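You operate a simulated robot arm through the tools that you are given. There is no shell and no other tool. Be economical: measure what you need, move in short steps, check, and stop when the job is done.

You are at the controls of a simulated two-armed robot. One attempt, no reset.

JOB
Load both radios and the beacon from the mat into the yellow tray, then carry it to the yellow outline.
Fine: carry it in both hands. Set down upright: orange beacon.
Where things are to end (x, y in the base frame): yellow radio within 0.06 m of [0.54, 0.09]; red radio within 0.06 m of [0.54, -0.01]; orange beacon within 0.06 m of [0.54, -0.11].

It is judged by the outcome, as a careful person would: the job done as asked, and still so three seconds after it is handed in. It fails if anything else is knocked over, pushed out of place, dropped, spilled or broken.

ROBOT AND FRAMES
Two 7-joint arms with two-finger parallel grippers on one trunk, on a base that drives. Base frame: it is fixed to the floor where the robot stands at the start and does not move with it; the origin is under the middle of the robot, x ahead of it, y to its left, z up. Readings come in m, rad, newtons and seconds.
The left shoulder is at the start at [0.06, 0.143, 0.926], the right one opposite. With the tool pointing down near the work surface each hand reaches from about 0.32 to 0.74 m from the robot's upright axis, wherever it stands, measured 20 degrees to its own side. Places, roughly: inside of the yellow tray [0.5, 0, 0.8]; yellow outline [0.5, -0.4, 0.8]. Payload 1.57 kg a hand.
The tool frame of a hand sits at the grasp point between the pads (the TCP): z along the fingers, y along the line on which they close. The tips reach 0.03 m beyond it. The gripper opens to 0.11 m. The fingers are 0.024 m wide and 0.012 m thick; the gripper's body (0.048 by 0.112 m) begins 0.078 m behind the TCP.
Orientation is that of the tool frame in the base frame, as a unit quaternion [x, y, z, w]. With the fingers straight down and closing along the base's y, the tool's x points along the base's -x, its y along +y and its z along -z.

CONTROLS
- The arms move only by the tool servo_tool. It takes "left_series", "right_series" or both (then of equal length, played together; a hand with none holds still); each is a list of rows, each an object of numbers (a shift or turn left out is 0, a gripper value left out holds the last): "x", "y", "z": the shift along the base's x, y, z in m; "wx", "wy", "wz": the turn, a rotation vector about the base's x, y, z in rad; "gripper": the finger opening in m, from 0 to 0.11. In form: [{"x": .., "y": .., "z": .., "wx": .., "wy": .., "wz": .., "gripper": ..}, ...]. A call has 1 to 10 rows; each row is the pose to reach, as a shift and turn from the pose commanded when the call began. A row lasts 0.2 s, in which the tool goes at most 0.05 m and 0.15 rad; a call with a longer step from one row to the next is refused whole, and so is a gripper value outside its range. A pose out of reach is approached as far as the arm can. The call stops where the force on the tool passes 70 N (or 10 N more than at its start, if that is more) or the arm is blocked; 0.2 s more then pass. The fingers move at their own pace (about 0.045 m/s each) and stop on an object; they squeeze with about 33 N. The grip force told is the motor's: it shows also when the fingers shut on nothing. Time passes only in rows, and 0.2 s behind the last, so rows that repeat a pose let the fingers close. It gives the time, the measured TCP pose, the force on the tool (base axes), the opening and the grip force at its end, in the units of the frame above (readings bear some noise), with the torque about the TCP (base axes, N m) and any sound that the robot's microphone picked up, and new pictures: "pictures" is both (left out), scene, wrist or none (wrist: the cameras of the hands that moved).
- Cameras (640 x 400 px; columns grow to the right, rows downward): "scene" is now at [0.0378, -0.025, 1.5296]; the picture's right is [-0.34, -0.94, 0.00], its down [-0.77, 0.27, -0.58] and it looks along [0.55, -0.20, -0.81] (base axes); focal length 263 px, centre (320, 200). "left" rides on the left gripper at [0.07, -0.016, -0.141] in its tool frame; the picture's right is [0.23, 0.97, 0.00], its down [-0.86, 0.20, -0.48] and it looks along [-0.47, 0.11, 0.88] (tool axes); focal length 222 px, centre (320, 200). "right" rides on the right gripper at [0.07, 0.016, -0.141] in its tool frame; the picture's right is [-0.23, 0.97, 0.00], its down [-0.86, -0.20, -0.48] and it looks along [-0.47, -0.11, 0.88] (tool axes); focal length 222 px, centre (320, 200). There is no depth. A picture from a camera that has moved, and an enlarged one, comes with that camera's place and axes in the base frame and with its lens.
- lift_body(by): slides the trunk up (or, below 0, down) by that many m; the arms and the scene camera ride with it, the base frame stays. It gives what a move gives, with no picture.
- steer(legs): drives the robot by 1 to 6 legs, each [ahead, left, turn to the left] in m, m and rad, along the robot's own axes; the way and the turn of a leg run together, so that a leg with both is an arc; at most 1.5 m and 3.142 rad a leg. The arms and the cameras ride along, it lands a little off, and it stops where it bumps. It gives what a move gives, and a new picture of the scene camera.
- pan_tilt(pan, tilt): turns the head with the scene camera to pan (to the left, within 1.501 rad either way) and tilt (down, from -0.506 to 1.204), counted from straight ahead of the robot. It gives what a move gives, and a new picture of the scene camera.
- zoom(camera, box): a new picture of the part [left, top, right, bottom] of that camera's present view, enlarged. No time passes.
- finish_job(): hands the job in; it is judged then, once.

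Work in short steps. Places have to be worked out from the pictures, the camera data and where the tool is seen: move nearer, look again, correct. Check each grasp and each placing, and mend what went wrong. You have 120 turns and 260 pictures in all, those below and enlarged ones among them. Open the grippers and draw the arms clear of the work before you hand the job in, unless the task says otherwise; then end with one line.

The tools are called after ">>>" by a JSON object that holds its "fn" and its "kwargs". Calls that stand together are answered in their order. servo_tool: Moves the arms, as the interface text tells. Its arguments: {"type":"object","properties":{"left_series":{"type":"array"},"right_series":{"type":"array"},"pictures":{"type":"string","enum":["both","scene","wrist","none"]}},"required":[]} The other tools are called the same way: lift_body (by) slides the trunk up or down; steer (legs) drives the base; pan_tilt (pan, tilt) turns the head that bears the scene camera; zoom (camera, box) takes an enlarged picture of a part of a camera's view; finish_job () hands the job in.

At the start:

```text
time: 0.0
left_tcp_pos: [0.5094, 0.1718, 1.0084]
left_orientation: [0.0, 1.0, 0.0, 0.0]
left_ft_force: [0.4, -0.7, 0.3]
left_ft_torque: [-0.01, 0.0, 0.05]
left_width: 0.1099
left_grip_force: 0.1
right_tcp_pos: [0.4252, -0.3239, 1.0777]
right_orientation: [0.0, 1.0, 0.0, -0.001]
right_ft_force: [0.1, 0.6, 0.2]
right_ft_torque: [-0.06, 0.02, -0.01]
right_width: 0.1102
right_grip_force: 0.1
trunk travel left (down, up): [-0.525, 0.065]
robot x, y, heading: [-0.0056, -0.0016, 0.002]
head pan, tilt: [-0.342, 0.951]
```

scene: 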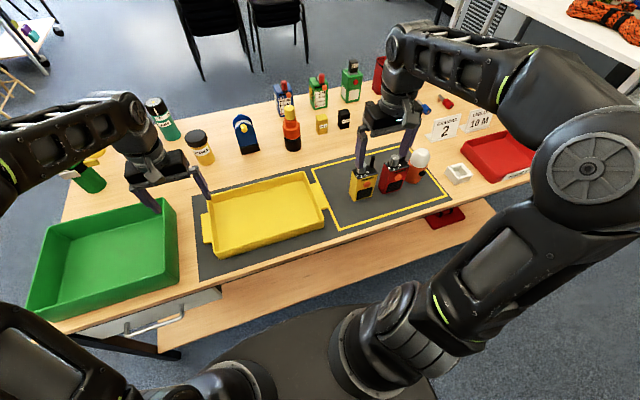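
right: 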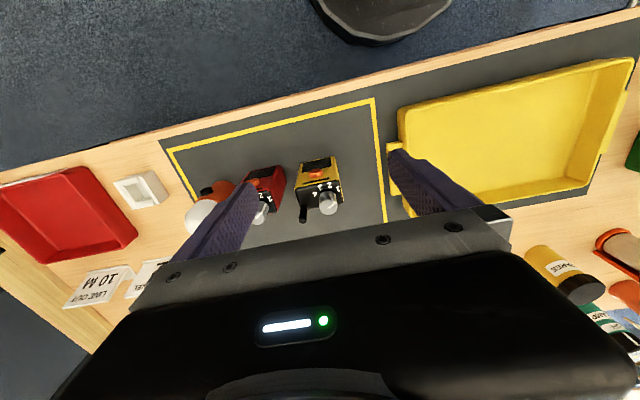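
left: 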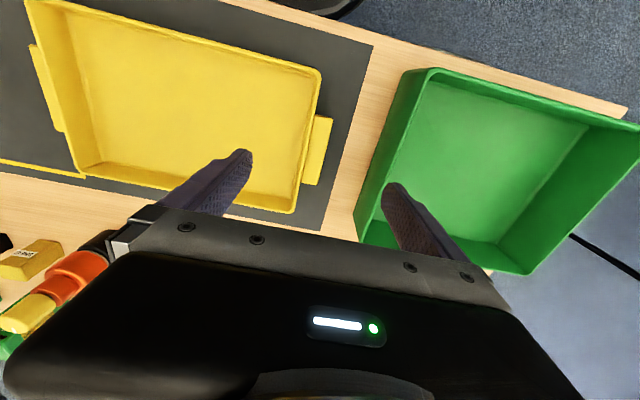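

I'll look closely at the objects and the tray before any motion.

>>> {"fn": "zoom", "kwargs": {"camera": "scene", "box": [300, 110, 500, 235]}}

>>> {"fn": "zoom", "kwargs": {"camera": "scene", "box": [180, 150, 350, 290]}}

>>> {"fn": "zoom", "kwargs": {"camera": "right", "box": [120, 80, 420, 270]}}

```text
3.20 times, centred on (400, 172) of scene
camera zoom: at [0.0378, -0.025, 1.5296], right [-0.34, -0.94, 0.0], down [-0.77, 0.27, -0.58], along [0.55, -0.2, -0.81], focal length 842 px, centre (64, 288)
```

zoom: 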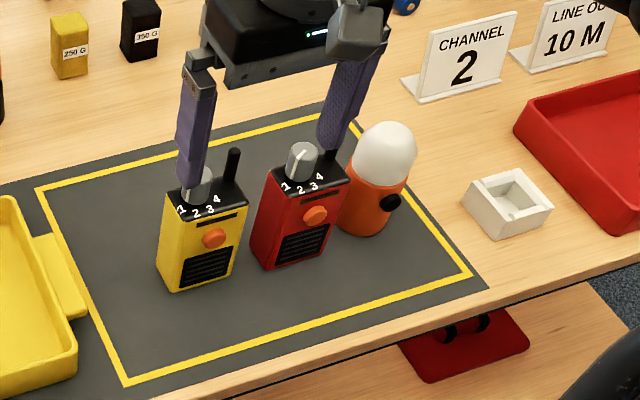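

```text
2.86 times, centred on (265, 220) of scene
camera zoom: at [0.0378, -0.025, 1.5296], right [-0.34, -0.94, 0.0], down [-0.77, 0.27, -0.58], along [0.55, -0.2, -0.81], focal length 751 px, centre (477, 143)
```

zoom: 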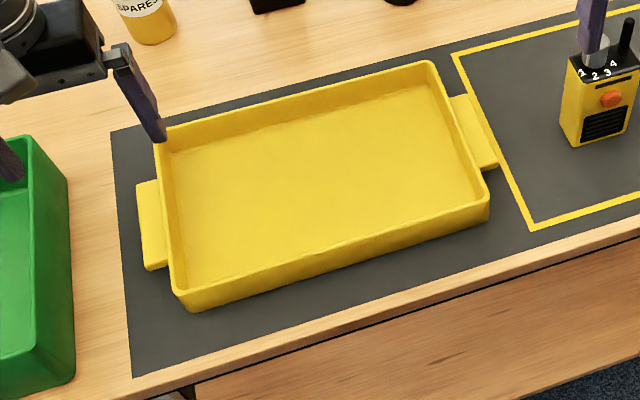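

```text
2.11 times, centred on (270, 175) of right
camera zoom: at [0.355, -0.3063, 1.2192], right [0.23, 0.97, 0.0], down [0.86, -0.2, 0.48], along [0.47, -0.11, -0.88], focal length 468 px, centre (425, 253)
```

zoom: 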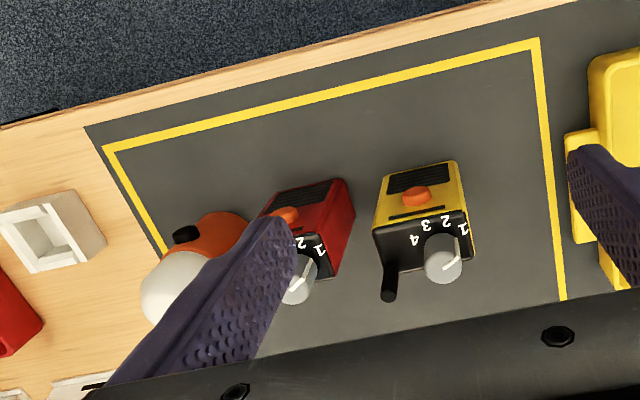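

The objects stand upright inside the outline, about: yellow radio (0.517,-0.357), red radio (0.515,-0.467), beacon (0.51,-0.567). I move the left hand aside and bring the right hand above the yellow radio for a better look.

>>> {"fn": "servo_tool", "kwargs": {"left_series": [{"y": 0.04, "z": 0.02}, {"y": 0.08, "z": 0.04}, {"y": 0.12, "z": 0.06}, {"y": 0.16, "z": 0.08}], "right_series": [{"x": 0.02, "y": -0.01}, {"x": 0.04, "y": -0.02}, {"x": 0.06, "y": -0.03}, {"x": 0.07, "y": -0.033}]}}

>>> {"fn": "zoom", "kwargs": {"camera": "scene", "box": [180, 150, 350, 270]}}

```text
time: 1.0
left_tcp_pos: [0.5108, 0.3318, 1.0878]
left_orientation: [0.002, 1.0, 0.0, -0.001]
left_ft_force: [-0.3, 0.5, -0.1]
left_ft_torque: [0.0, 0.02, -0.01]
left_width: 0.1096
left_grip_force: 0.0
right_tcp_pos: [0.4934, -0.3571, 1.0774]
right_orientation: [0.0, 1.0, 0.0, 0.0]
right_ft_force: [-0.8, -1.2, 0.3]
right_ft_torque: [0.0, -0.04, 0.0]
right_width: 0.1101
right_grip_force: 0.1
trunk travel left (down, up): [-0.525, 0.065]
robot x, y, heading: [0.0076, -0.0007, -0.003]
head pan, tilt: [-0.342, 0.951]
camera scene: at [0.038, -0.0252, 1.5296], right [-0.34, -0.94, 0.0], down [-0.77, 0.27, -0.58], along [0.55, -0.2, -0.81], focal length 263 px, centre (320, 200)
camera right: at [0.4243, -0.3397, 1.2182], right [0.23, 0.97, 0.0], down [0.86, -0.2, 0.48], along [0.47, -0.11, -0.88], focal length 222 px, centre (320, 200)
camera left: at [0.4411, 0.3166, 1.2291], right [-0.23, 0.97, 0.0], down [0.85, 0.2, 0.48], along [0.47, 0.11, -0.88], focal length 222 px, centre (320, 200)
```

scene: 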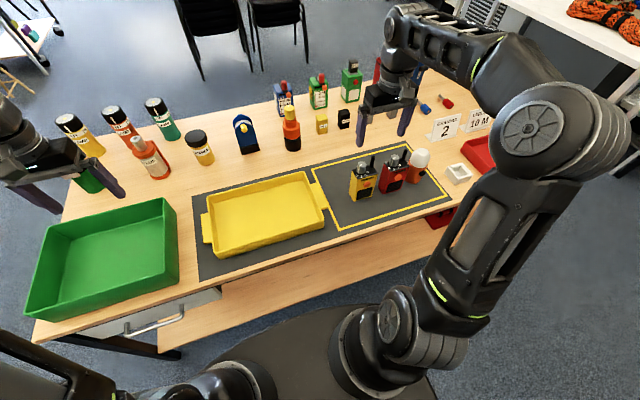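
right: 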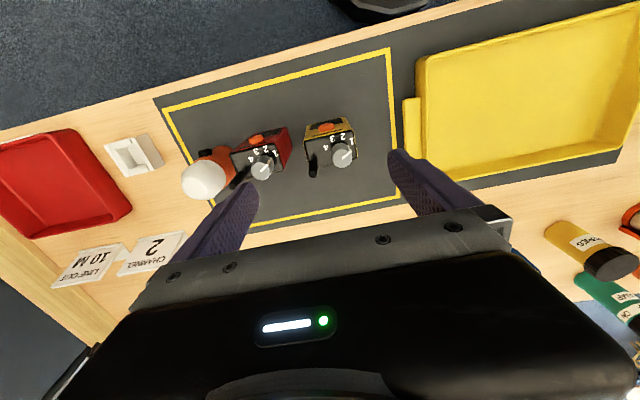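
left: 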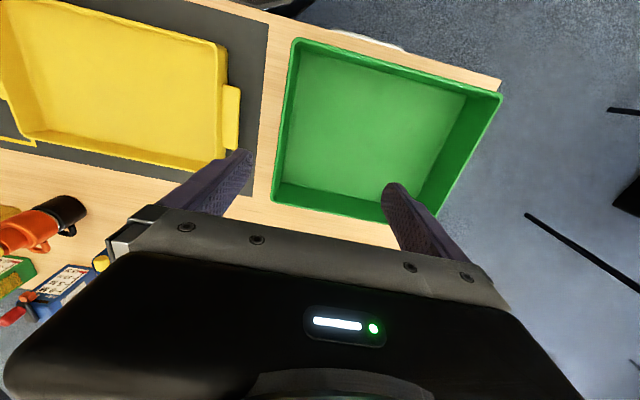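

```text
3.33 times, centred on (265, 210) of scene
camera zoom: at [0.038, -0.0252, 1.5296], right [-0.34, -0.94, 0.0], down [-0.77, 0.27, -0.58], along [0.55, -0.2, -0.81], focal length 877 px, centre (503, 167)
```

zoom: 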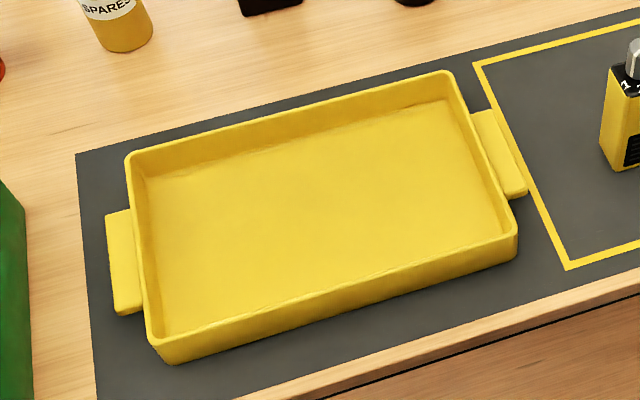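

Let me enlarge the right wrist view to measure the radios.

>>> {"fn": "zoom", "kwargs": {"camera": "right", "box": [160, 80, 400, 230]}}

```text
2.67 times, centred on (280, 155) of right
camera zoom: at [0.4243, -0.3397, 1.2182], right [0.23, 0.97, 0.0], down [0.86, -0.2, 0.48], along [0.47, -0.11, -0.88], focal length 592 px, centre (427, 320)
```

zoom: 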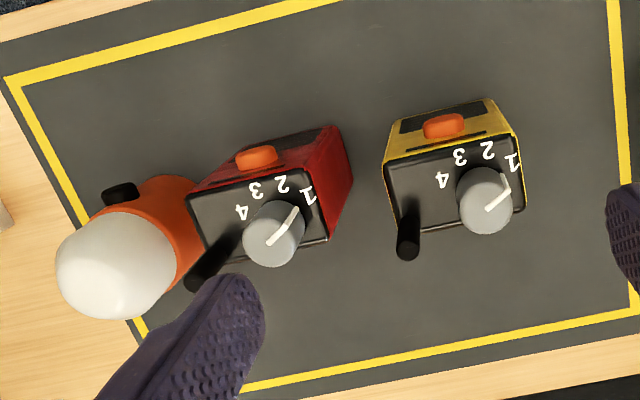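

Yellow radio seems centred near (0.507,-0.345) with its top around 0.91–0.93. I centre over it and come lower, still above the antenna.

>>> {"fn": "servo_tool", "kwargs": {"right_series": [{"x": 0.014, "y": 0.012, "z": -0.03}, {"x": 0.014, "y": 0.012, "z": -0.06}, {"x": 0.014, "y": 0.012, "z": -0.065}], "pictures": "both"}}

>>> {"fn": "zoom", "kwargs": {"camera": "scene", "box": [330, 110, 470, 210]}}

```text
time: 1.8
left_tcp_pos: [0.5106, 0.3303, 1.0886]
left_orientation: [0.0, 1.0, 0.0, 0.0]
left_ft_force: [0.6, -0.5, 0.9]
left_ft_torque: [-0.01, 0.04, -0.02]
left_width: 0.1101
left_grip_force: 0.1
right_tcp_pos: [0.5078, -0.3443, 1.0127]
right_orientation: [0.0, 1.0, 0.001, -0.001]
right_ft_force: [0.4, -0.6, 0.2]
right_ft_torque: [0.0, -0.04, -0.03]
right_width: 0.1101
right_grip_force: 0.1
trunk travel left (down, up): [-0.525, 0.065]
robot x, y, heading: [-0.0004, -0.0003, -0.001]
head pan, tilt: [-0.342, 0.951]
camera scene: at [0.0381, -0.0249, 1.5296], right [-0.34, -0.94, 0.0], down [-0.77, 0.27, -0.58], along [0.55, -0.2, -0.81], focal length 263 px, centre (320, 200)
camera right: at [0.4393, -0.3272, 1.1539], right [0.23, 0.97, 0.0], down [0.86, -0.2, 0.48], along [0.47, -0.11, -0.88], focal length 222 px, centre (320, 200)
```

scene: 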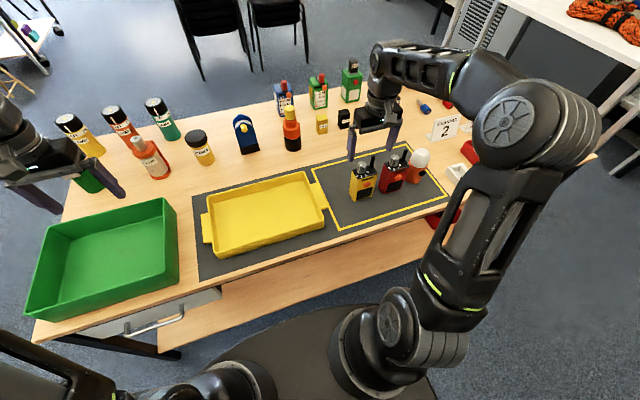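
right: 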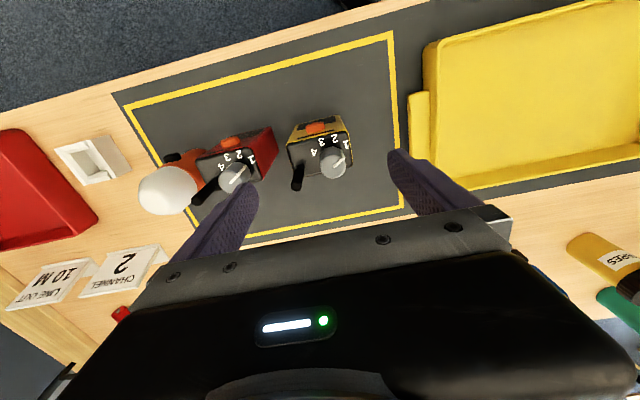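

```text
4.00 times, centred on (400, 160) of scene
camera zoom: at [0.0381, -0.0249, 1.5296], right [-0.34, -0.94, 0.0], down [-0.77, 0.27, -0.58], along [0.55, -0.2, -0.81], focal length 1052 px, centre (0, 360)
```

zoom: 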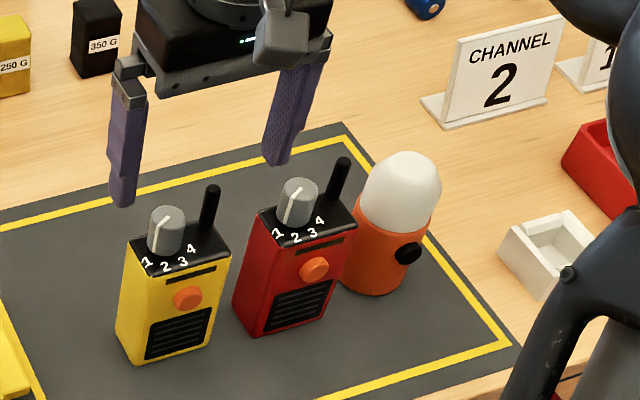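

Projections agree: yellow radio centre about (0.512,-0.345), top z≈0.90, antenna top ≈0.955. I narrow the opening to 0.09 and descend to z≈0.893.

>>> {"fn": "servo_tool", "kwargs": {"right_series": [{"x": 0.004, "gripper": 0.09}, {"x": 0.004, "gripper": 0.09}, {"x": 0.004, "z": -0.04}, {"x": 0.004, "z": -0.08}, {"x": 0.004, "z": -0.1}, {"x": 0.004, "z": -0.118}]}}

>>> {"fn": "zoom", "kwargs": {"camera": "scene", "box": [330, 110, 470, 210]}}

```text
time: 3.2
left_tcp_pos: [0.5112, 0.331, 1.0881]
left_orientation: [0.0, 1.0, 0.0, 0.0]
left_ft_force: [0.3, 0.7, 0.4]
left_ft_torque: [0.03, 0.01, 0.02]
left_width: 0.11
left_grip_force: 0.1
right_tcp_pos: [0.5115, -0.3451, 0.8925]
right_orientation: [0.0, 1.0, 0.0, 0.001]
right_ft_force: [0.3, 0.5, -0.5]
right_ft_torque: [-0.02, -0.01, -0.01]
right_width: 0.0899
right_grip_force: 0.0
trunk travel left (down, up): [-0.525, 0.065]
robot x, y, heading: [-0.0013, -0.0009, 0.001]
head pan, tilt: [-0.342, 0.951]
camera scene: at [0.0381, -0.0251, 1.5297], right [-0.34, -0.94, 0.0], down [-0.77, 0.27, -0.58], along [0.55, -0.2, -0.81], focal length 263 px, centre (320, 200)
camera right: at [0.4425, -0.3279, 1.0351], right [0.23, 0.97, 0.0], down [0.85, -0.2, 0.48], along [0.47, -0.11, -0.88], focal length 222 px, centre (320, 200)
```

scene: 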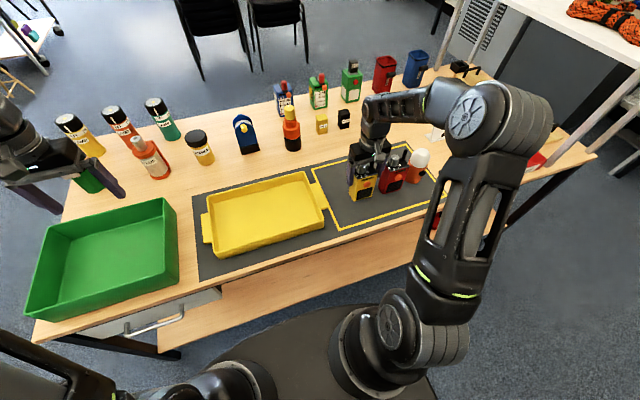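
right: 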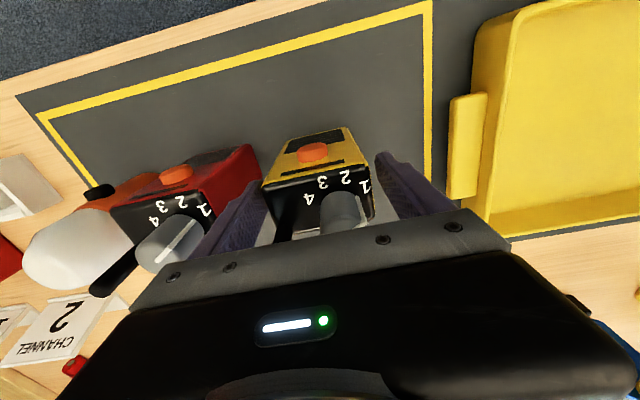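

```text
4.00 times, centred on (400, 160) of scene
camera zoom: at [0.0381, -0.0251, 1.5297], right [-0.34, -0.94, 0.0], down [-0.77, 0.27, -0.58], along [0.55, -0.2, -0.81], focal length 1052 px, centre (0, 360)
```

zoom: 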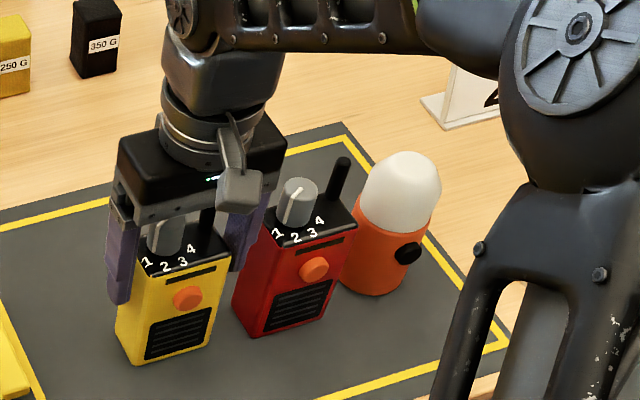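

Fingers straddle the yellow radio with gaps on both sides. I close.

>>> {"fn": "servo_tool", "kwargs": {"right_series": [{"gripper": 0.04}, {"gripper": 0.04}, {"gripper": 0.04}, {"gripper": 0.04}], "pictures": "wrist"}}

```text
time: 4.2
left_tcp_pos: [0.5108, 0.3323, 1.0883]
left_orientation: [0.0, 1.0, 0.0, 0.0]
left_ft_force: [-1.0, 0.0, 0.3]
left_ft_torque: [0.03, 0.0, -0.01]
left_width: 0.1101
left_grip_force: 0.2
right_tcp_pos: [0.511, -0.3449, 0.8943]
right_orientation: [0.001, 1.0, 0.0, 0.0]
right_ft_force: [0.2, -0.6, -0.2]
right_ft_torque: [-0.14, -0.07, -0.01]
right_width: 0.0738
right_grip_force: 33.1
trunk travel left (down, up): [-0.525, 0.065]
robot x, y, heading: [-0.0003, 0.0, 0.002]
head pan, tilt: [-0.342, 0.951]
camera right: at [0.4423, -0.328, 1.0353], right [0.23, 0.97, 0.0], down [0.86, -0.2, 0.48], along [0.47, -0.11, -0.88], focal length 222 px, centre (320, 200)
```

right: 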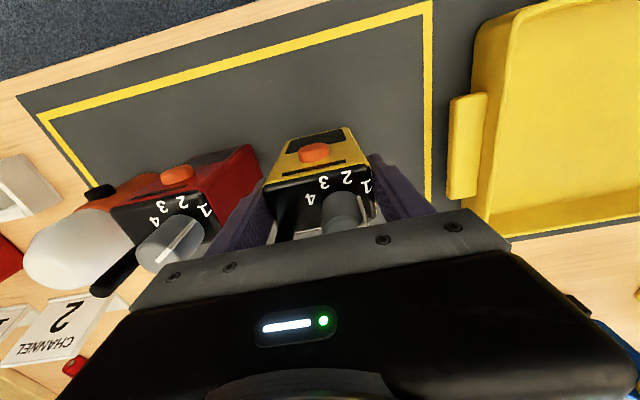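

Gripped at 0.074 m width. I lift straight up.

>>> {"fn": "servo_tool", "kwargs": {"right_series": [{"z": 0.02}, {"z": 0.05}, {"z": 0.08}, {"z": 0.11}]}}

```text
time: 5.2
left_tcp_pos: [0.5101, 0.3318, 1.0888]
left_orientation: [0.0, 1.0, 0.0, 0.001]
left_ft_force: [-0.2, 0.6, -0.2]
left_ft_torque: [0.01, -0.02, 0.01]
left_width: 0.11
left_grip_force: 0.0
right_tcp_pos: [0.5106, -0.3427, 1.0059]
right_orientation: [0.001, 1.0, 0.001, -0.001]
right_ft_force: [-0.1, -0.6, -2.9]
right_ft_torque: [-0.04, 0.04, -0.02]
right_width: 0.074
right_grip_force: 32.6
trunk travel left (down, up): [-0.525, 0.065]
robot x, y, heading: [-0.0034, -0.0002, -0.004]
head pan, tilt: [-0.342, 0.951]
camera scene: at [0.0377, -0.0249, 1.5296], right [-0.34, -0.94, 0.0], down [-0.77, 0.27, -0.58], along [0.55, -0.2, -0.81], focal length 263 px, centre (320, 200)
camera right: at [0.4428, -0.3256, 1.1476], right [0.23, 0.97, 0.0], down [0.86, -0.2, 0.48], along [0.47, -0.11, -0.88], focal length 222 px, centre (320, 200)
```

scene: 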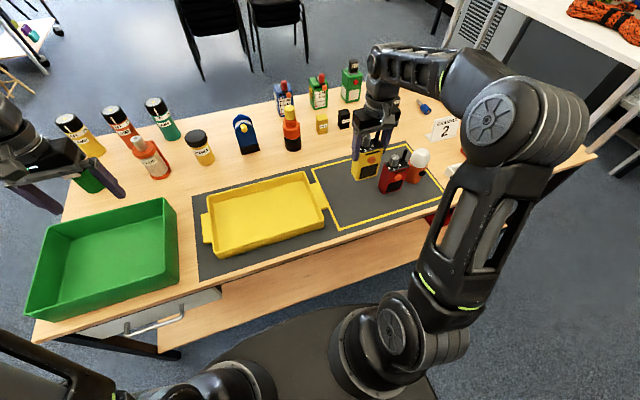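
right: 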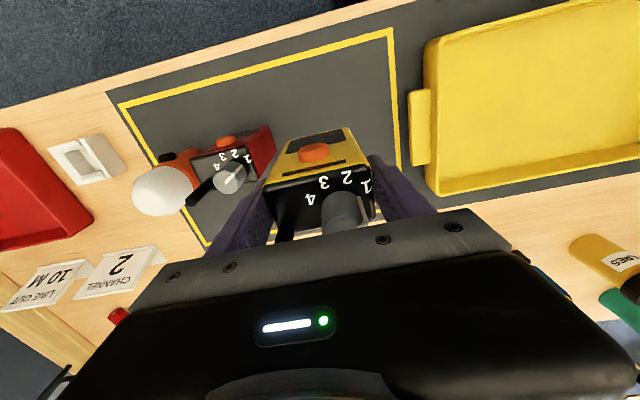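

Held firmly (about 0.3 kg). I carry it above the tray towards (0.54, 0.092).

>>> {"fn": "servo_tool", "kwargs": {"right_series": [{"x": 0.003, "y": 0.044}, {"x": 0.006, "y": 0.088}, {"x": 0.009, "y": 0.132}, {"x": 0.012, "y": 0.176}, {"x": 0.015, "y": 0.22}, {"x": 0.018, "y": 0.264}, {"x": 0.021, "y": 0.308}, {"x": 0.024, "y": 0.352}, {"x": 0.027, "y": 0.396}, {"x": 0.029, "y": 0.436}]}}

>>> {"fn": "zoom", "kwargs": {"camera": "scene", "box": [180, 150, 350, 270]}}

```text
time: 7.4
left_tcp_pos: [0.5101, 0.3326, 1.0881]
left_orientation: [-0.001, 1.0, 0.0, 0.0]
left_ft_force: [0.5, -0.7, 0.7]
left_ft_torque: [-0.04, 0.0, 0.0]
left_width: 0.11
left_grip_force: 0.1
right_tcp_pos: [0.5419, 0.0943, 1.0039]
right_orientation: [0.0, 1.0, -0.001, 0.0]
right_ft_force: [-0.4, 0.3, -2.7]
right_ft_torque: [-0.03, 0.0, -0.03]
right_width: 0.0735
right_grip_force: 32.6
trunk travel left (down, up): [-0.525, 0.065]
robot x, y, heading: [-0.0014, -0.0007, -0.001]
head pan, tilt: [-0.342, 0.951]
camera scene: at [0.0383, -0.0238, 1.5297], right [-0.34, -0.94, 0.0], down [-0.77, 0.27, -0.58], along [0.55, -0.2, -0.81], focal length 263 px, centre (320, 200)
camera right: at [0.4725, 0.111, 1.1452], right [0.23, 0.97, 0.0], down [0.86, -0.2, 0.48], along [0.47, -0.11, -0.88], focal length 222 px, centre (320, 200)
```

scene: 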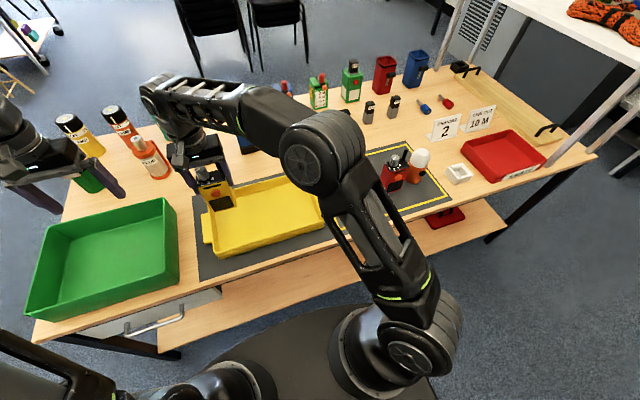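
right: 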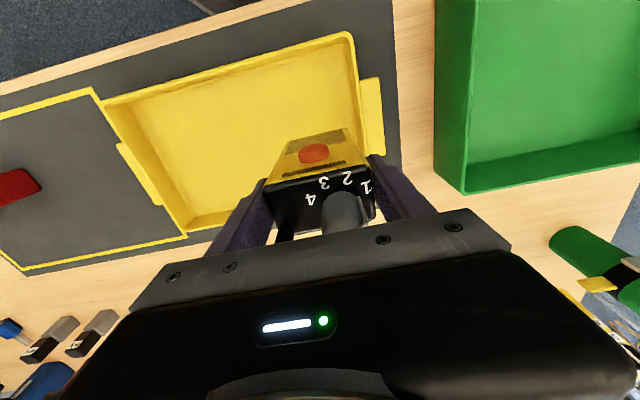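

```text
3.33 times, centred on (265, 210) of scene
camera zoom: at [0.0383, -0.0238, 1.5297], right [-0.34, -0.94, 0.0], down [-0.77, 0.27, -0.58], along [0.55, -0.2, -0.81], focal length 877 px, centre (503, 167)
```

zoom: 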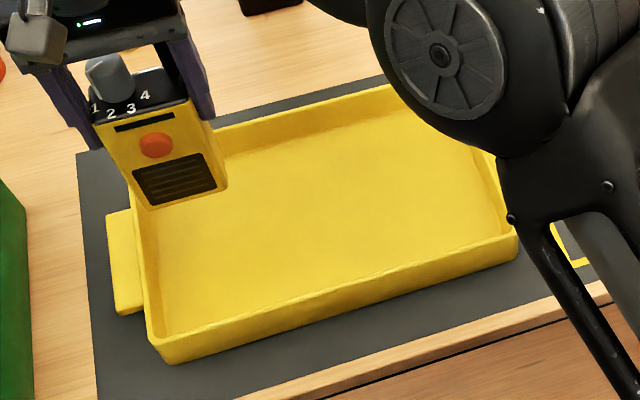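

Tray's +y wall inner face is near y≈0.147, so the slot at 0.09 fits. I descend to just above the floor.

>>> {"fn": "servo_tool", "kwargs": {"right_series": [{"y": -0.004, "z": -0.04}, {"y": -0.004, "z": -0.07}, {"y": -0.004, "z": -0.09}, {"y": -0.004, "z": -0.097}]}}

>>> {"fn": "servo_tool", "kwargs": {"right_series": [{"z": -0.003}, {"z": -0.003}], "pictures": "none"}}

```text
time: 8.4
left_tcp_pos: [0.51, 0.3319, 1.0879]
left_orientation: [0.0, 1.0, 0.0, -0.001]
left_ft_force: [-0.4, -0.2, -0.6]
left_ft_torque: [0.0, -0.03, -0.01]
left_width: 0.11
left_grip_force: 0.1
right_tcp_pos: [0.5407, 0.0877, 0.9063]
right_orientation: [0.0, 1.0, 0.0, -0.001]
right_ft_force: [0.0, -0.1, -3.5]
right_ft_torque: [-0.01, 0.04, 0.02]
right_width: 0.0737
right_grip_force: 32.8
trunk travel left (down, up): [-0.525, 0.065]
robot x, y, heading: [0.0019, 0.0025, -0.003]
head pan, tilt: [-0.342, 0.951]
camera scene: at [0.0381, -0.0249, 1.5296], right [-0.34, -0.94, 0.0], down [-0.77, 0.27, -0.58], along [0.55, -0.2, -0.81], focal length 263 px, centre (320, 200)
camera right: at [0.4722, 0.1052, 1.048], right [0.23, 0.97, 0.0], down [0.86, -0.2, 0.48], along [0.47, -0.11, -0.88], focal length 222 px, centre (320, 200)
```

scene: 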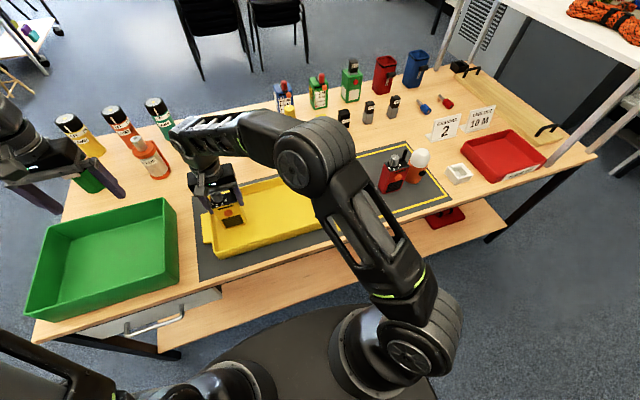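
right: 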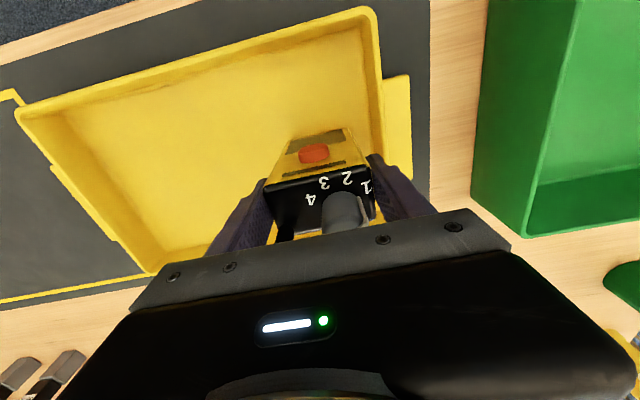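

```text
time: 9.0
left_tcp_pos: [0.5107, 0.3315, 1.0889]
left_orientation: [-0.001, 1.0, 0.0, 0.0]
left_ft_force: [-0.4, 0.4, 0.4]
left_ft_torque: [0.02, -0.01, 0.01]
left_width: 0.11
left_grip_force: 0.1
right_tcp_pos: [0.5411, 0.0881, 0.9042]
right_orientation: [0.0, 1.0, 0.0, 0.0]
right_ft_force: [-0.2, 0.4, -3.6]
right_ft_torque: [-0.01, 0.0, -0.02]
right_width: 0.074
right_grip_force: 33.1
trunk travel left (down, up): [-0.525, 0.065]
robot x, y, heading: [0.0018, 0.0012, 0.0]
head pan, tilt: [-0.342, 0.951]
```

No contact yet; I keep lowering by millimetres.

>>> {"fn": "servo_tool", "kwargs": {"right_series": [{"z": -0.002}, {"z": -0.003}], "pictures": "none"}}

>>> {"fn": "servo_tool", "kwargs": {"right_series": [{"z": -0.001}, {"z": -0.002}], "pictures": "none"}}

```text
time: 9.6
left_tcp_pos: [0.5113, 0.3317, 1.0894]
left_orientation: [0.0, 1.0, 0.0, 0.0]
left_ft_force: [0.9, 0.4, 0.3]
left_ft_torque: [-0.01, 0.0, -0.02]
left_width: 0.11
left_grip_force: 0.1
right_tcp_pos: [0.5415, 0.0882, 0.9012]
right_orientation: [0.0, 1.0, 0.0, 0.0]
right_ft_force: [0.5, -0.2, -2.5]
right_ft_torque: [0.02, 0.01, 0.0]
right_width: 0.0738
right_grip_force: 33.1
trunk travel left (down, up): [-0.525, 0.065]
robot x, y, heading: [-0.0008, 0.0007, -0.001]
head pan, tilt: [-0.342, 0.951]
```

```text
time: 10.2
left_tcp_pos: [0.5109, 0.332, 1.0879]
left_orientation: [0.0, 1.0, 0.0, 0.0]
left_ft_force: [0.3, -1.0, 0.5]
left_ft_torque: [-0.03, 0.0, 0.02]
left_width: 0.1102
left_grip_force: 0.0
right_tcp_pos: [0.5408, 0.087, 0.9]
right_orientation: [0.0, 1.0, 0.0, 0.0]
right_ft_force: [-0.9, -0.9, 1.0]
right_ft_torque: [-0.06, 0.02, -0.01]
right_width: 0.0737
right_grip_force: 33.3
trunk travel left (down, up): [-0.525, 0.065]
robot x, y, heading: [0.0014, 0.0018, 0.001]
head pan, tilt: [-0.342, 0.951]
```

Contact (force now upward) at TCP z≈0.899. I release to 0.092 and rise.

>>> {"fn": "servo_tool", "kwargs": {"right_series": [{"z": -0.001, "gripper": 0.092}, {"z": -0.001}, {"z": -0.001}, {"z": 0.03}, {"z": 0.07}, {"z": 0.11}]}}

>>> {"fn": "zoom", "kwargs": {"camera": "scene", "box": [180, 150, 350, 270]}}

```text
time: 11.6
left_tcp_pos: [0.5104, 0.332, 1.0894]
left_orientation: [0.0, 1.0, 0.0, -0.001]
left_ft_force: [-0.1, -0.1, -0.4]
left_ft_torque: [0.02, -0.02, -0.01]
left_width: 0.1101
left_grip_force: 0.1
right_tcp_pos: [0.5405, 0.0884, 1.0115]
right_orientation: [0.0, 1.0, 0.0, 0.0]
right_ft_force: [-0.4, 0.9, 0.2]
right_ft_torque: [-0.02, 0.0, 0.0]
right_width: 0.0919
right_grip_force: 0.0
trunk travel left (down, up): [-0.525, 0.065]
robot x, y, heading: [-0.005, 0.0037, 0.003]
head pan, tilt: [-0.342, 0.951]
camera scene: at [0.0375, -0.025, 1.5296], right [-0.34, -0.94, 0.0], down [-0.77, 0.27, -0.58], along [0.55, -0.2, -0.81], focal length 263 px, centre (320, 200)
camera right: at [0.4722, 0.1055, 1.1523], right [0.23, 0.97, 0.0], down [0.86, -0.2, 0.48], along [0.47, -0.11, -0.88], focal length 222 px, centre (320, 200)
```

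scene: 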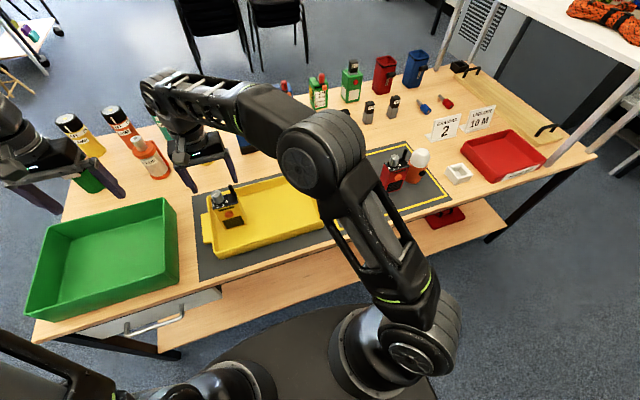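
right: 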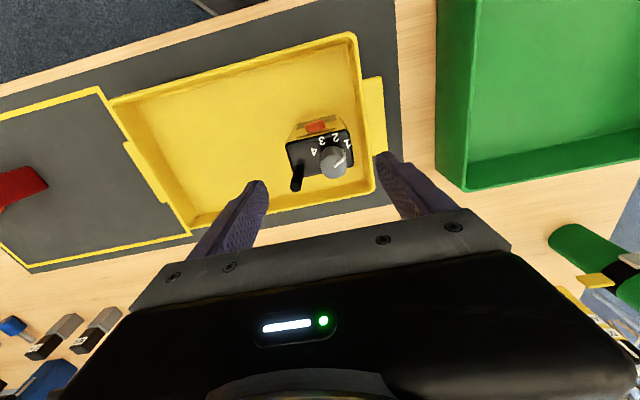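

```text
3.33 times, centred on (265, 210) of scene
camera zoom: at [0.0375, -0.025, 1.5296], right [-0.34, -0.94, 0.0], down [-0.77, 0.27, -0.58], along [0.55, -0.2, -0.81], focal length 877 px, centre (503, 167)
```

zoom: 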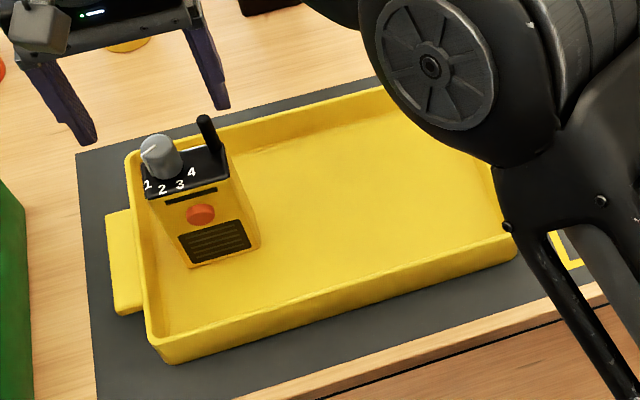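

Yellow radio stands well in the tray. Now back over the red radio to measure it and the beacon.

>>> {"fn": "servo_tool", "kwargs": {"right_series": [{"z": 0.02, "y": -0.045}, {"z": 0.03, "y": -0.09}, {"z": 0.03, "y": -0.135}, {"z": 0.03, "y": -0.18}, {"z": 0.03, "y": -0.225}, {"z": 0.03, "y": -0.27}, {"z": 0.03, "y": -0.315}, {"z": 0.03, "y": -0.36}, {"z": 0.03, "x": -0.02, "y": -0.405}, {"z": 0.02, "x": -0.035, "y": -0.45}], "pictures": "none"}}

>>> {"fn": "servo_tool", "kwargs": {"right_series": [{"y": -0.045}, {"y": -0.085}, {"y": -0.085}]}}

>>> {"fn": "zoom", "kwargs": {"camera": "right", "box": [200, 80, 440, 230]}}

>>> {"fn": "zoom", "kwargs": {"camera": "scene", "box": [330, 110, 470, 210]}}

```text
time: 13.8
left_tcp_pos: [0.5108, 0.3305, 1.0883]
left_orientation: [0.0, 1.0, 0.0, 0.0]
left_ft_force: [-0.3, -1.1, -0.7]
left_ft_torque: [0.01, 0.02, 0.0]
left_width: 0.1102
left_grip_force: 0.0
right_tcp_pos: [0.5072, -0.3616, 1.0292]
right_orientation: [-0.001, 1.0, 0.0, 0.0]
right_ft_force: [-0.6, -0.2, 0.2]
right_ft_torque: [-0.01, 0.0, 0.02]
right_width: 0.0921
right_grip_force: 0.0
trunk travel left (down, up): [-0.525, 0.065]
robot x, y, heading: [-0.002, 0.0005, 0.0]
head pan, tilt: [-0.342, 0.951]
```

```text
time: 14.6
left_tcp_pos: [0.5101, 0.3317, 1.0883]
left_orientation: [0.0, 1.0, 0.0, 0.0]
left_ft_force: [-0.3, 0.3, 0.1]
left_ft_torque: [-0.02, 0.0, 0.0]
left_width: 0.1101
left_grip_force: 0.0
right_tcp_pos: [0.5057, -0.4479, 1.0304]
right_orientation: [0.0, 1.0, 0.0, 0.0]
right_ft_force: [0.4, 0.2, 0.8]
right_ft_torque: [0.01, 0.03, 0.01]
right_width: 0.0922
right_grip_force: 0.0
trunk travel left (down, up): [-0.525, 0.065]
robot x, y, heading: [-0.0016, 0.0025, 0.0]
head pan, tilt: [-0.342, 0.951]
camera scene: at [0.0378, -0.0249, 1.5297], right [-0.34, -0.94, 0.0], down [-0.77, 0.27, -0.58], along [0.55, -0.2, -0.81], focal length 263 px, centre (320, 200)
camera right: at [0.4374, -0.4307, 1.1713], right [0.23, 0.97, 0.0], down [0.86, -0.2, 0.48], along [0.47, -0.11, -0.88], focal length 222 px, centre (320, 200)
```

scene: 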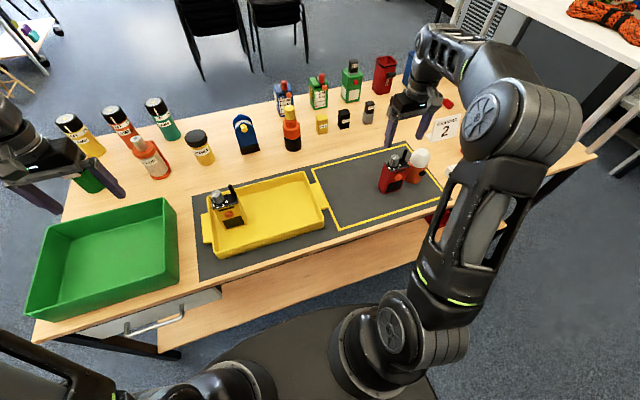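
right: 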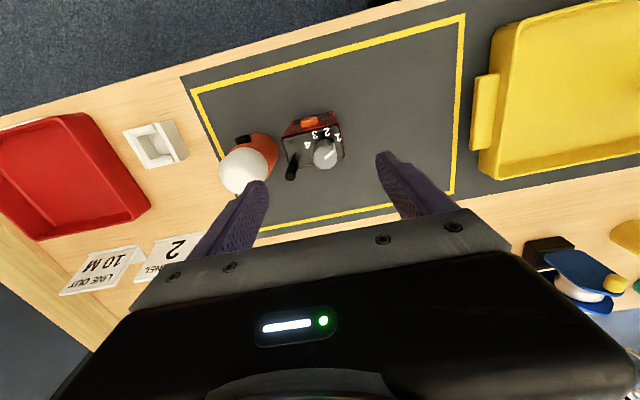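

```text
2.67 times, centred on (320, 155) of right
camera zoom: at [0.4374, -0.4307, 1.1713], right [0.23, 0.97, 0.0], down [0.86, -0.2, 0.48], along [0.47, -0.11, -0.88], focal length 592 px, centre (320, 320)
```

zoom: 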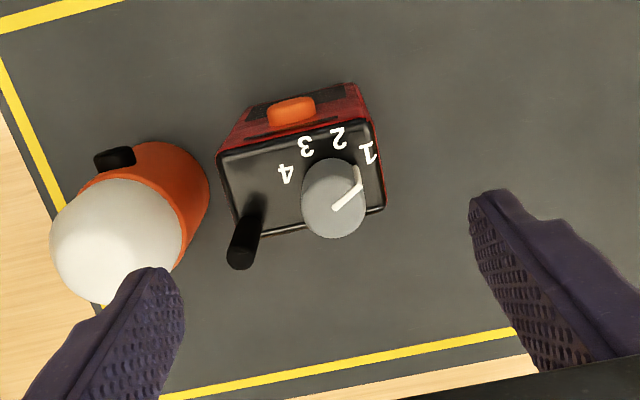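

```text
4.00 times, centred on (400, 160) of scene
camera zoom: at [0.0378, -0.0249, 1.5297], right [-0.34, -0.94, 0.0], down [-0.77, 0.27, -0.58], along [0.55, -0.2, -0.81], focal length 1052 px, centre (0, 360)
```

zoom: 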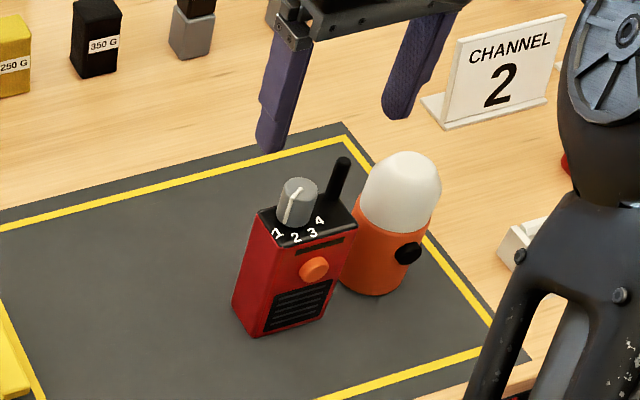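

Red radio centre ≈(0.507,-0.455); beacon ≈(0.514,-0.555) with its knob facing the front. The gap between them is ~27 mm, so I descend biased slightly to +y with a 0.092 opening, pausing midway to check.

>>> {"fn": "servo_tool", "kwargs": {"right_series": [{"x": 0.003, "y": -0.003, "z": -0.04}, {"x": 0.003, "y": -0.003, "z": -0.08}, {"x": 0.003, "y": -0.003, "z": -0.09}]}}

>>> {"fn": "zoom", "kwargs": {"camera": "right", "box": [200, 80, 440, 230]}}

>>> {"fn": "zoom", "kwargs": {"camera": "scene", "box": [330, 110, 470, 210]}}

```text
time: 15.4
left_tcp_pos: [0.5101, 0.3321, 1.0874]
left_orientation: [0.0, 1.0, 0.0, 0.0]
left_ft_force: [0.7, 0.5, -0.1]
left_ft_torque: [-0.01, -0.04, 0.01]
left_width: 0.1101
left_grip_force: 0.1
right_tcp_pos: [0.5093, -0.4509, 0.94]
right_orientation: [0.0, 1.0, 0.0, 0.0]
right_ft_force: [-0.3, 0.4, 0.0]
right_ft_torque: [-0.01, -0.01, 0.0]
right_width: 0.0918
right_grip_force: 0.0
trunk travel left (down, up): [-0.525, 0.065]
robot x, y, heading: [-0.0, -0.0035, -0.0]
head pan, tilt: [-0.342, 0.951]
camera scene: at [0.0379, -0.025, 1.5297], right [-0.34, -0.94, 0.0], down [-0.77, 0.27, -0.58], along [0.55, -0.2, -0.81], focal length 263 px, centre (320, 200)
camera right: at [0.44, -0.434, 1.0813], right [0.23, 0.97, 0.0], down [0.86, -0.2, 0.48], along [0.47, -0.11, -0.88], focal length 222 px, centre (320, 200)
```

scene: 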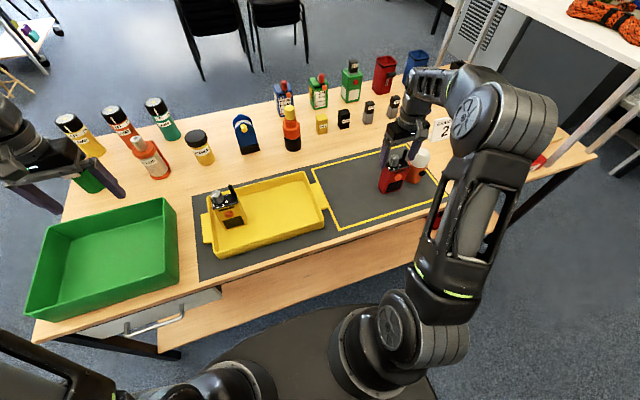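
right: 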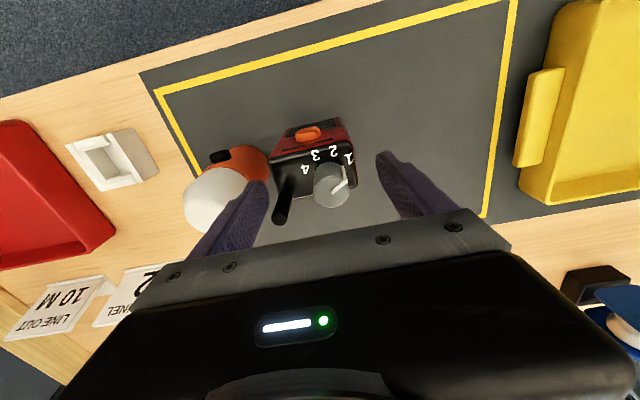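

```text
2.67 times, centred on (320, 155) of right
camera zoom: at [0.44, -0.434, 1.0813], right [0.23, 0.97, 0.0], down [0.86, -0.2, 0.48], along [0.47, -0.11, -0.88], focal length 592 px, centre (320, 320)
```

zoom: 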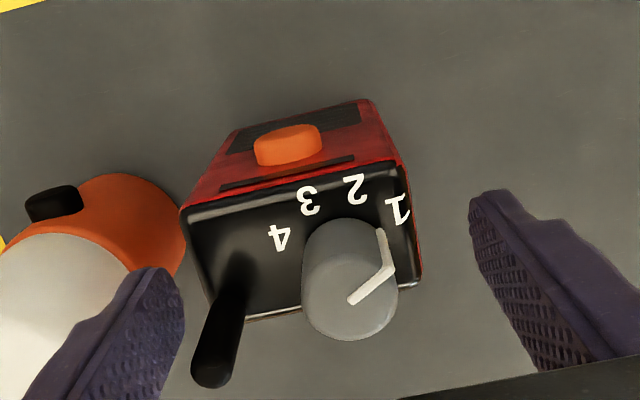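

```text
4.00 times, centred on (400, 160) of scene
camera zoom: at [0.0379, -0.025, 1.5297], right [-0.34, -0.94, 0.0], down [-0.77, 0.27, -0.58], along [0.55, -0.2, -0.81], focal length 1052 px, centre (0, 360)
```

zoom: 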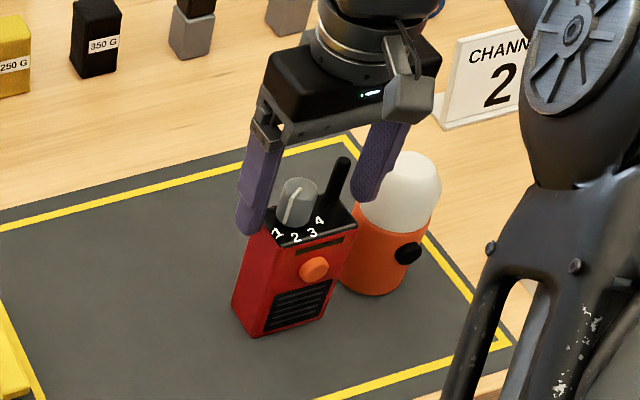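

Clearances look fine (finger between radio and beacon has several mm each side). Descend to z≈0.893 and check.

>>> {"fn": "servo_tool", "kwargs": {"right_series": [{"z": -0.015}, {"z": -0.03}, {"z": -0.047}]}}

>>> {"fn": "zoom", "kwargs": {"camera": "scene", "box": [330, 110, 470, 210]}}

```text
time: 16.2
left_tcp_pos: [0.5111, 0.3308, 1.0883]
left_orientation: [0.0, 1.0, 0.0, 0.001]
left_ft_force: [0.4, 0.1, 0.2]
left_ft_torque: [0.04, 0.03, 0.01]
left_width: 0.1098
left_grip_force: 0.1
right_tcp_pos: [0.5088, -0.4503, 0.892]
right_orientation: [-0.001, 1.0, 0.0, 0.0]
right_ft_force: [-0.4, 0.1, -0.1]
right_ft_torque: [-0.03, -0.01, -0.01]
right_width: 0.0919
right_grip_force: 0.2
trunk travel left (down, up): [-0.525, 0.065]
robot x, y, heading: [-0.0008, -0.0011, -0.001]
head pan, tilt: [-0.342, 0.951]
camera scene: at [0.0382, -0.0252, 1.5297], right [-0.34, -0.94, 0.0], down [-0.77, 0.27, -0.58], along [0.55, -0.2, -0.81], focal length 263 px, centre (320, 200)
camera right: at [0.4398, -0.4331, 1.0337], right [0.23, 0.97, 0.0], down [0.86, -0.2, 0.48], along [0.47, -0.11, -0.88], focal length 222 px, centre (320, 200)
```

scene: 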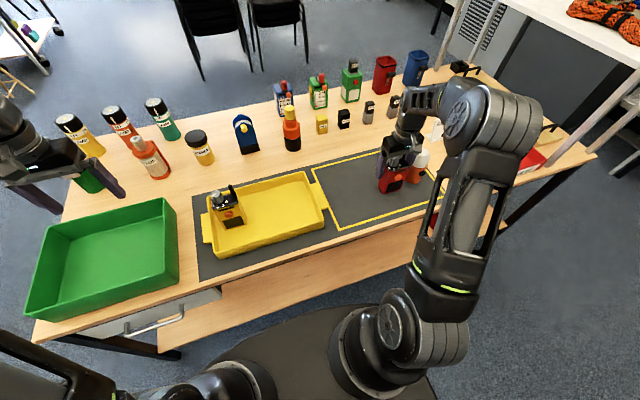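
right: 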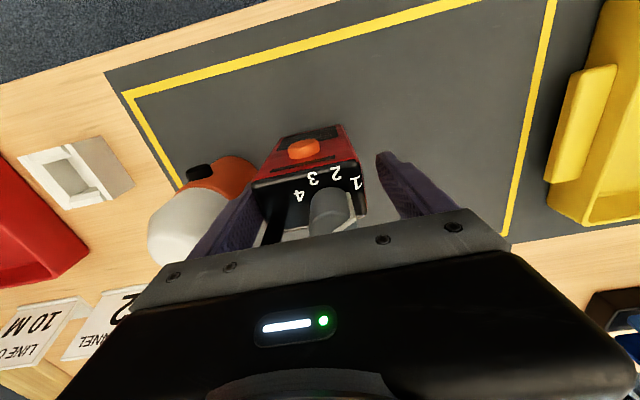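

```text
4.00 times, centred on (400, 160) of scene
camera zoom: at [0.0382, -0.0252, 1.5297], right [-0.34, -0.94, 0.0], down [-0.77, 0.27, -0.58], along [0.55, -0.2, -0.81], focal length 1052 px, centre (0, 360)
```

zoom: 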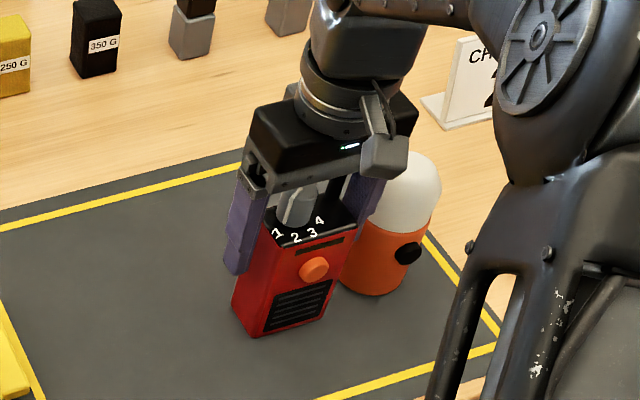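

Fingers straddle the red radio; beacon untouched. Close, then lift.

>>> {"fn": "servo_tool", "kwargs": {"right_series": [{"y": -0.003, "gripper": 0.08}, {"y": -0.004, "gripper": 0.05}, {"y": -0.004}, {"y": -0.004}, {"y": -0.004}], "pictures": "none"}}

>>> {"fn": "servo_tool", "kwargs": {"right_series": [{"z": 0.02}, {"z": 0.05}, {"z": 0.08}, {"z": 0.115}]}}

>>> {"fn": "zoom", "kwargs": {"camera": "scene", "box": [330, 110, 470, 210]}}

```text
time: 17.4
left_tcp_pos: [0.5101, 0.3316, 1.0894]
left_orientation: [0.0, 1.0, 0.0, 0.001]
left_ft_force: [0.5, -0.3, 0.2]
left_ft_torque: [-0.02, 0.01, 0.02]
left_width: 0.1101
left_grip_force: 0.0
right_tcp_pos: [0.5093, -0.4536, 0.8922]
right_orientation: [0.0, 1.0, 0.0, -0.001]
right_ft_force: [0.5, 0.2, 0.1]
right_ft_torque: [-0.04, 0.01, -0.01]
right_width: 0.0739
right_grip_force: 33.1
trunk travel left (down, up): [-0.525, 0.065]
robot x, y, heading: [-0.0018, -0.0018, -0.0]
head pan, tilt: [-0.342, 0.951]
```

```text
time: 18.4
left_tcp_pos: [0.51, 0.3308, 1.0876]
left_orientation: [-0.001, 1.0, 0.0, -0.001]
left_ft_force: [0.4, -0.3, 0.1]
left_ft_torque: [-0.03, -0.02, -0.03]
left_width: 0.1101
left_grip_force: 0.0
right_tcp_pos: [0.5075, -0.4542, 1.0099]
right_orientation: [0.0, 1.0, 0.001, -0.001]
right_ft_force: [0.5, 0.0, -3.2]
right_ft_torque: [0.0, 0.02, 0.0]
right_width: 0.0738
right_grip_force: 33.2
trunk travel left (down, up): [-0.525, 0.065]
robot x, y, heading: [-0.0022, -0.0005, -0.001]
head pan, tilt: [-0.342, 0.951]
camera scene: at [0.0376, -0.0249, 1.5296], right [-0.34, -0.94, 0.0], down [-0.77, 0.27, -0.58], along [0.55, -0.2, -0.81], focal length 263 px, centre (320, 200)
camera right: at [0.4394, -0.4373, 1.1501], right [0.23, 0.97, 0.0], down [0.86, -0.2, 0.48], along [0.47, -0.11, -0.88], focal length 222 px, centre (320, 200)
```

scene: 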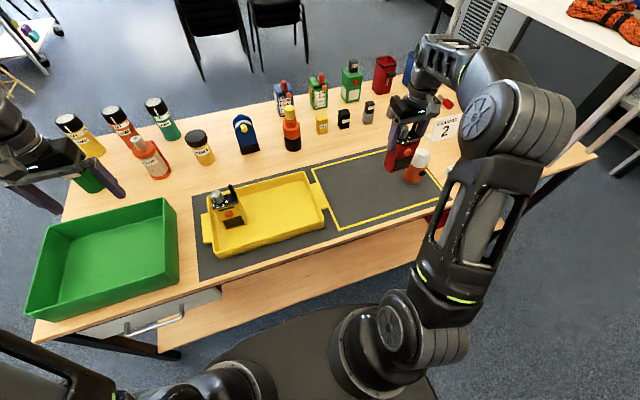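
right: 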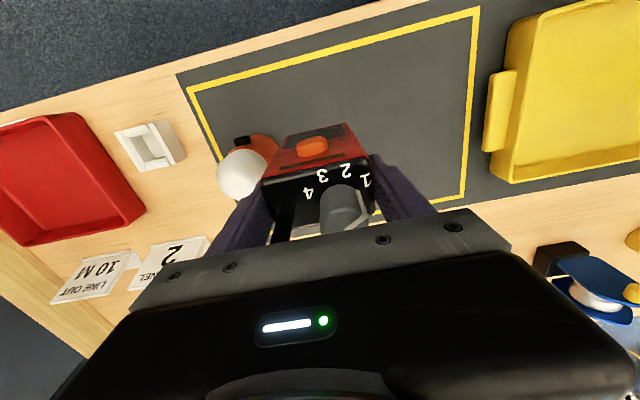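

```text
4.00 times, centred on (400, 160) of scene
camera zoom: at [0.0376, -0.0249, 1.5296], right [-0.34, -0.94, 0.0], down [-0.77, 0.27, -0.58], along [0.55, -0.2, -0.81], focal length 1052 px, centre (0, 360)
```

zoom: 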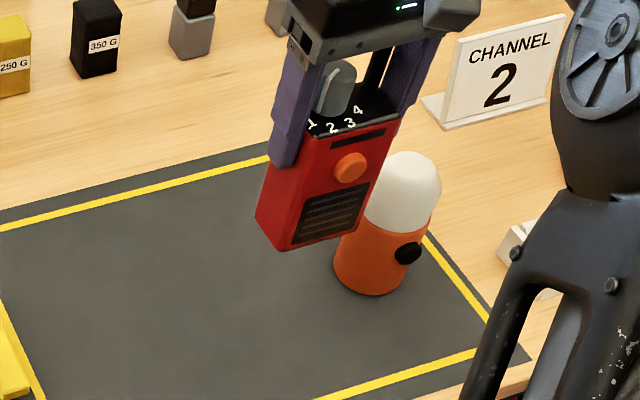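

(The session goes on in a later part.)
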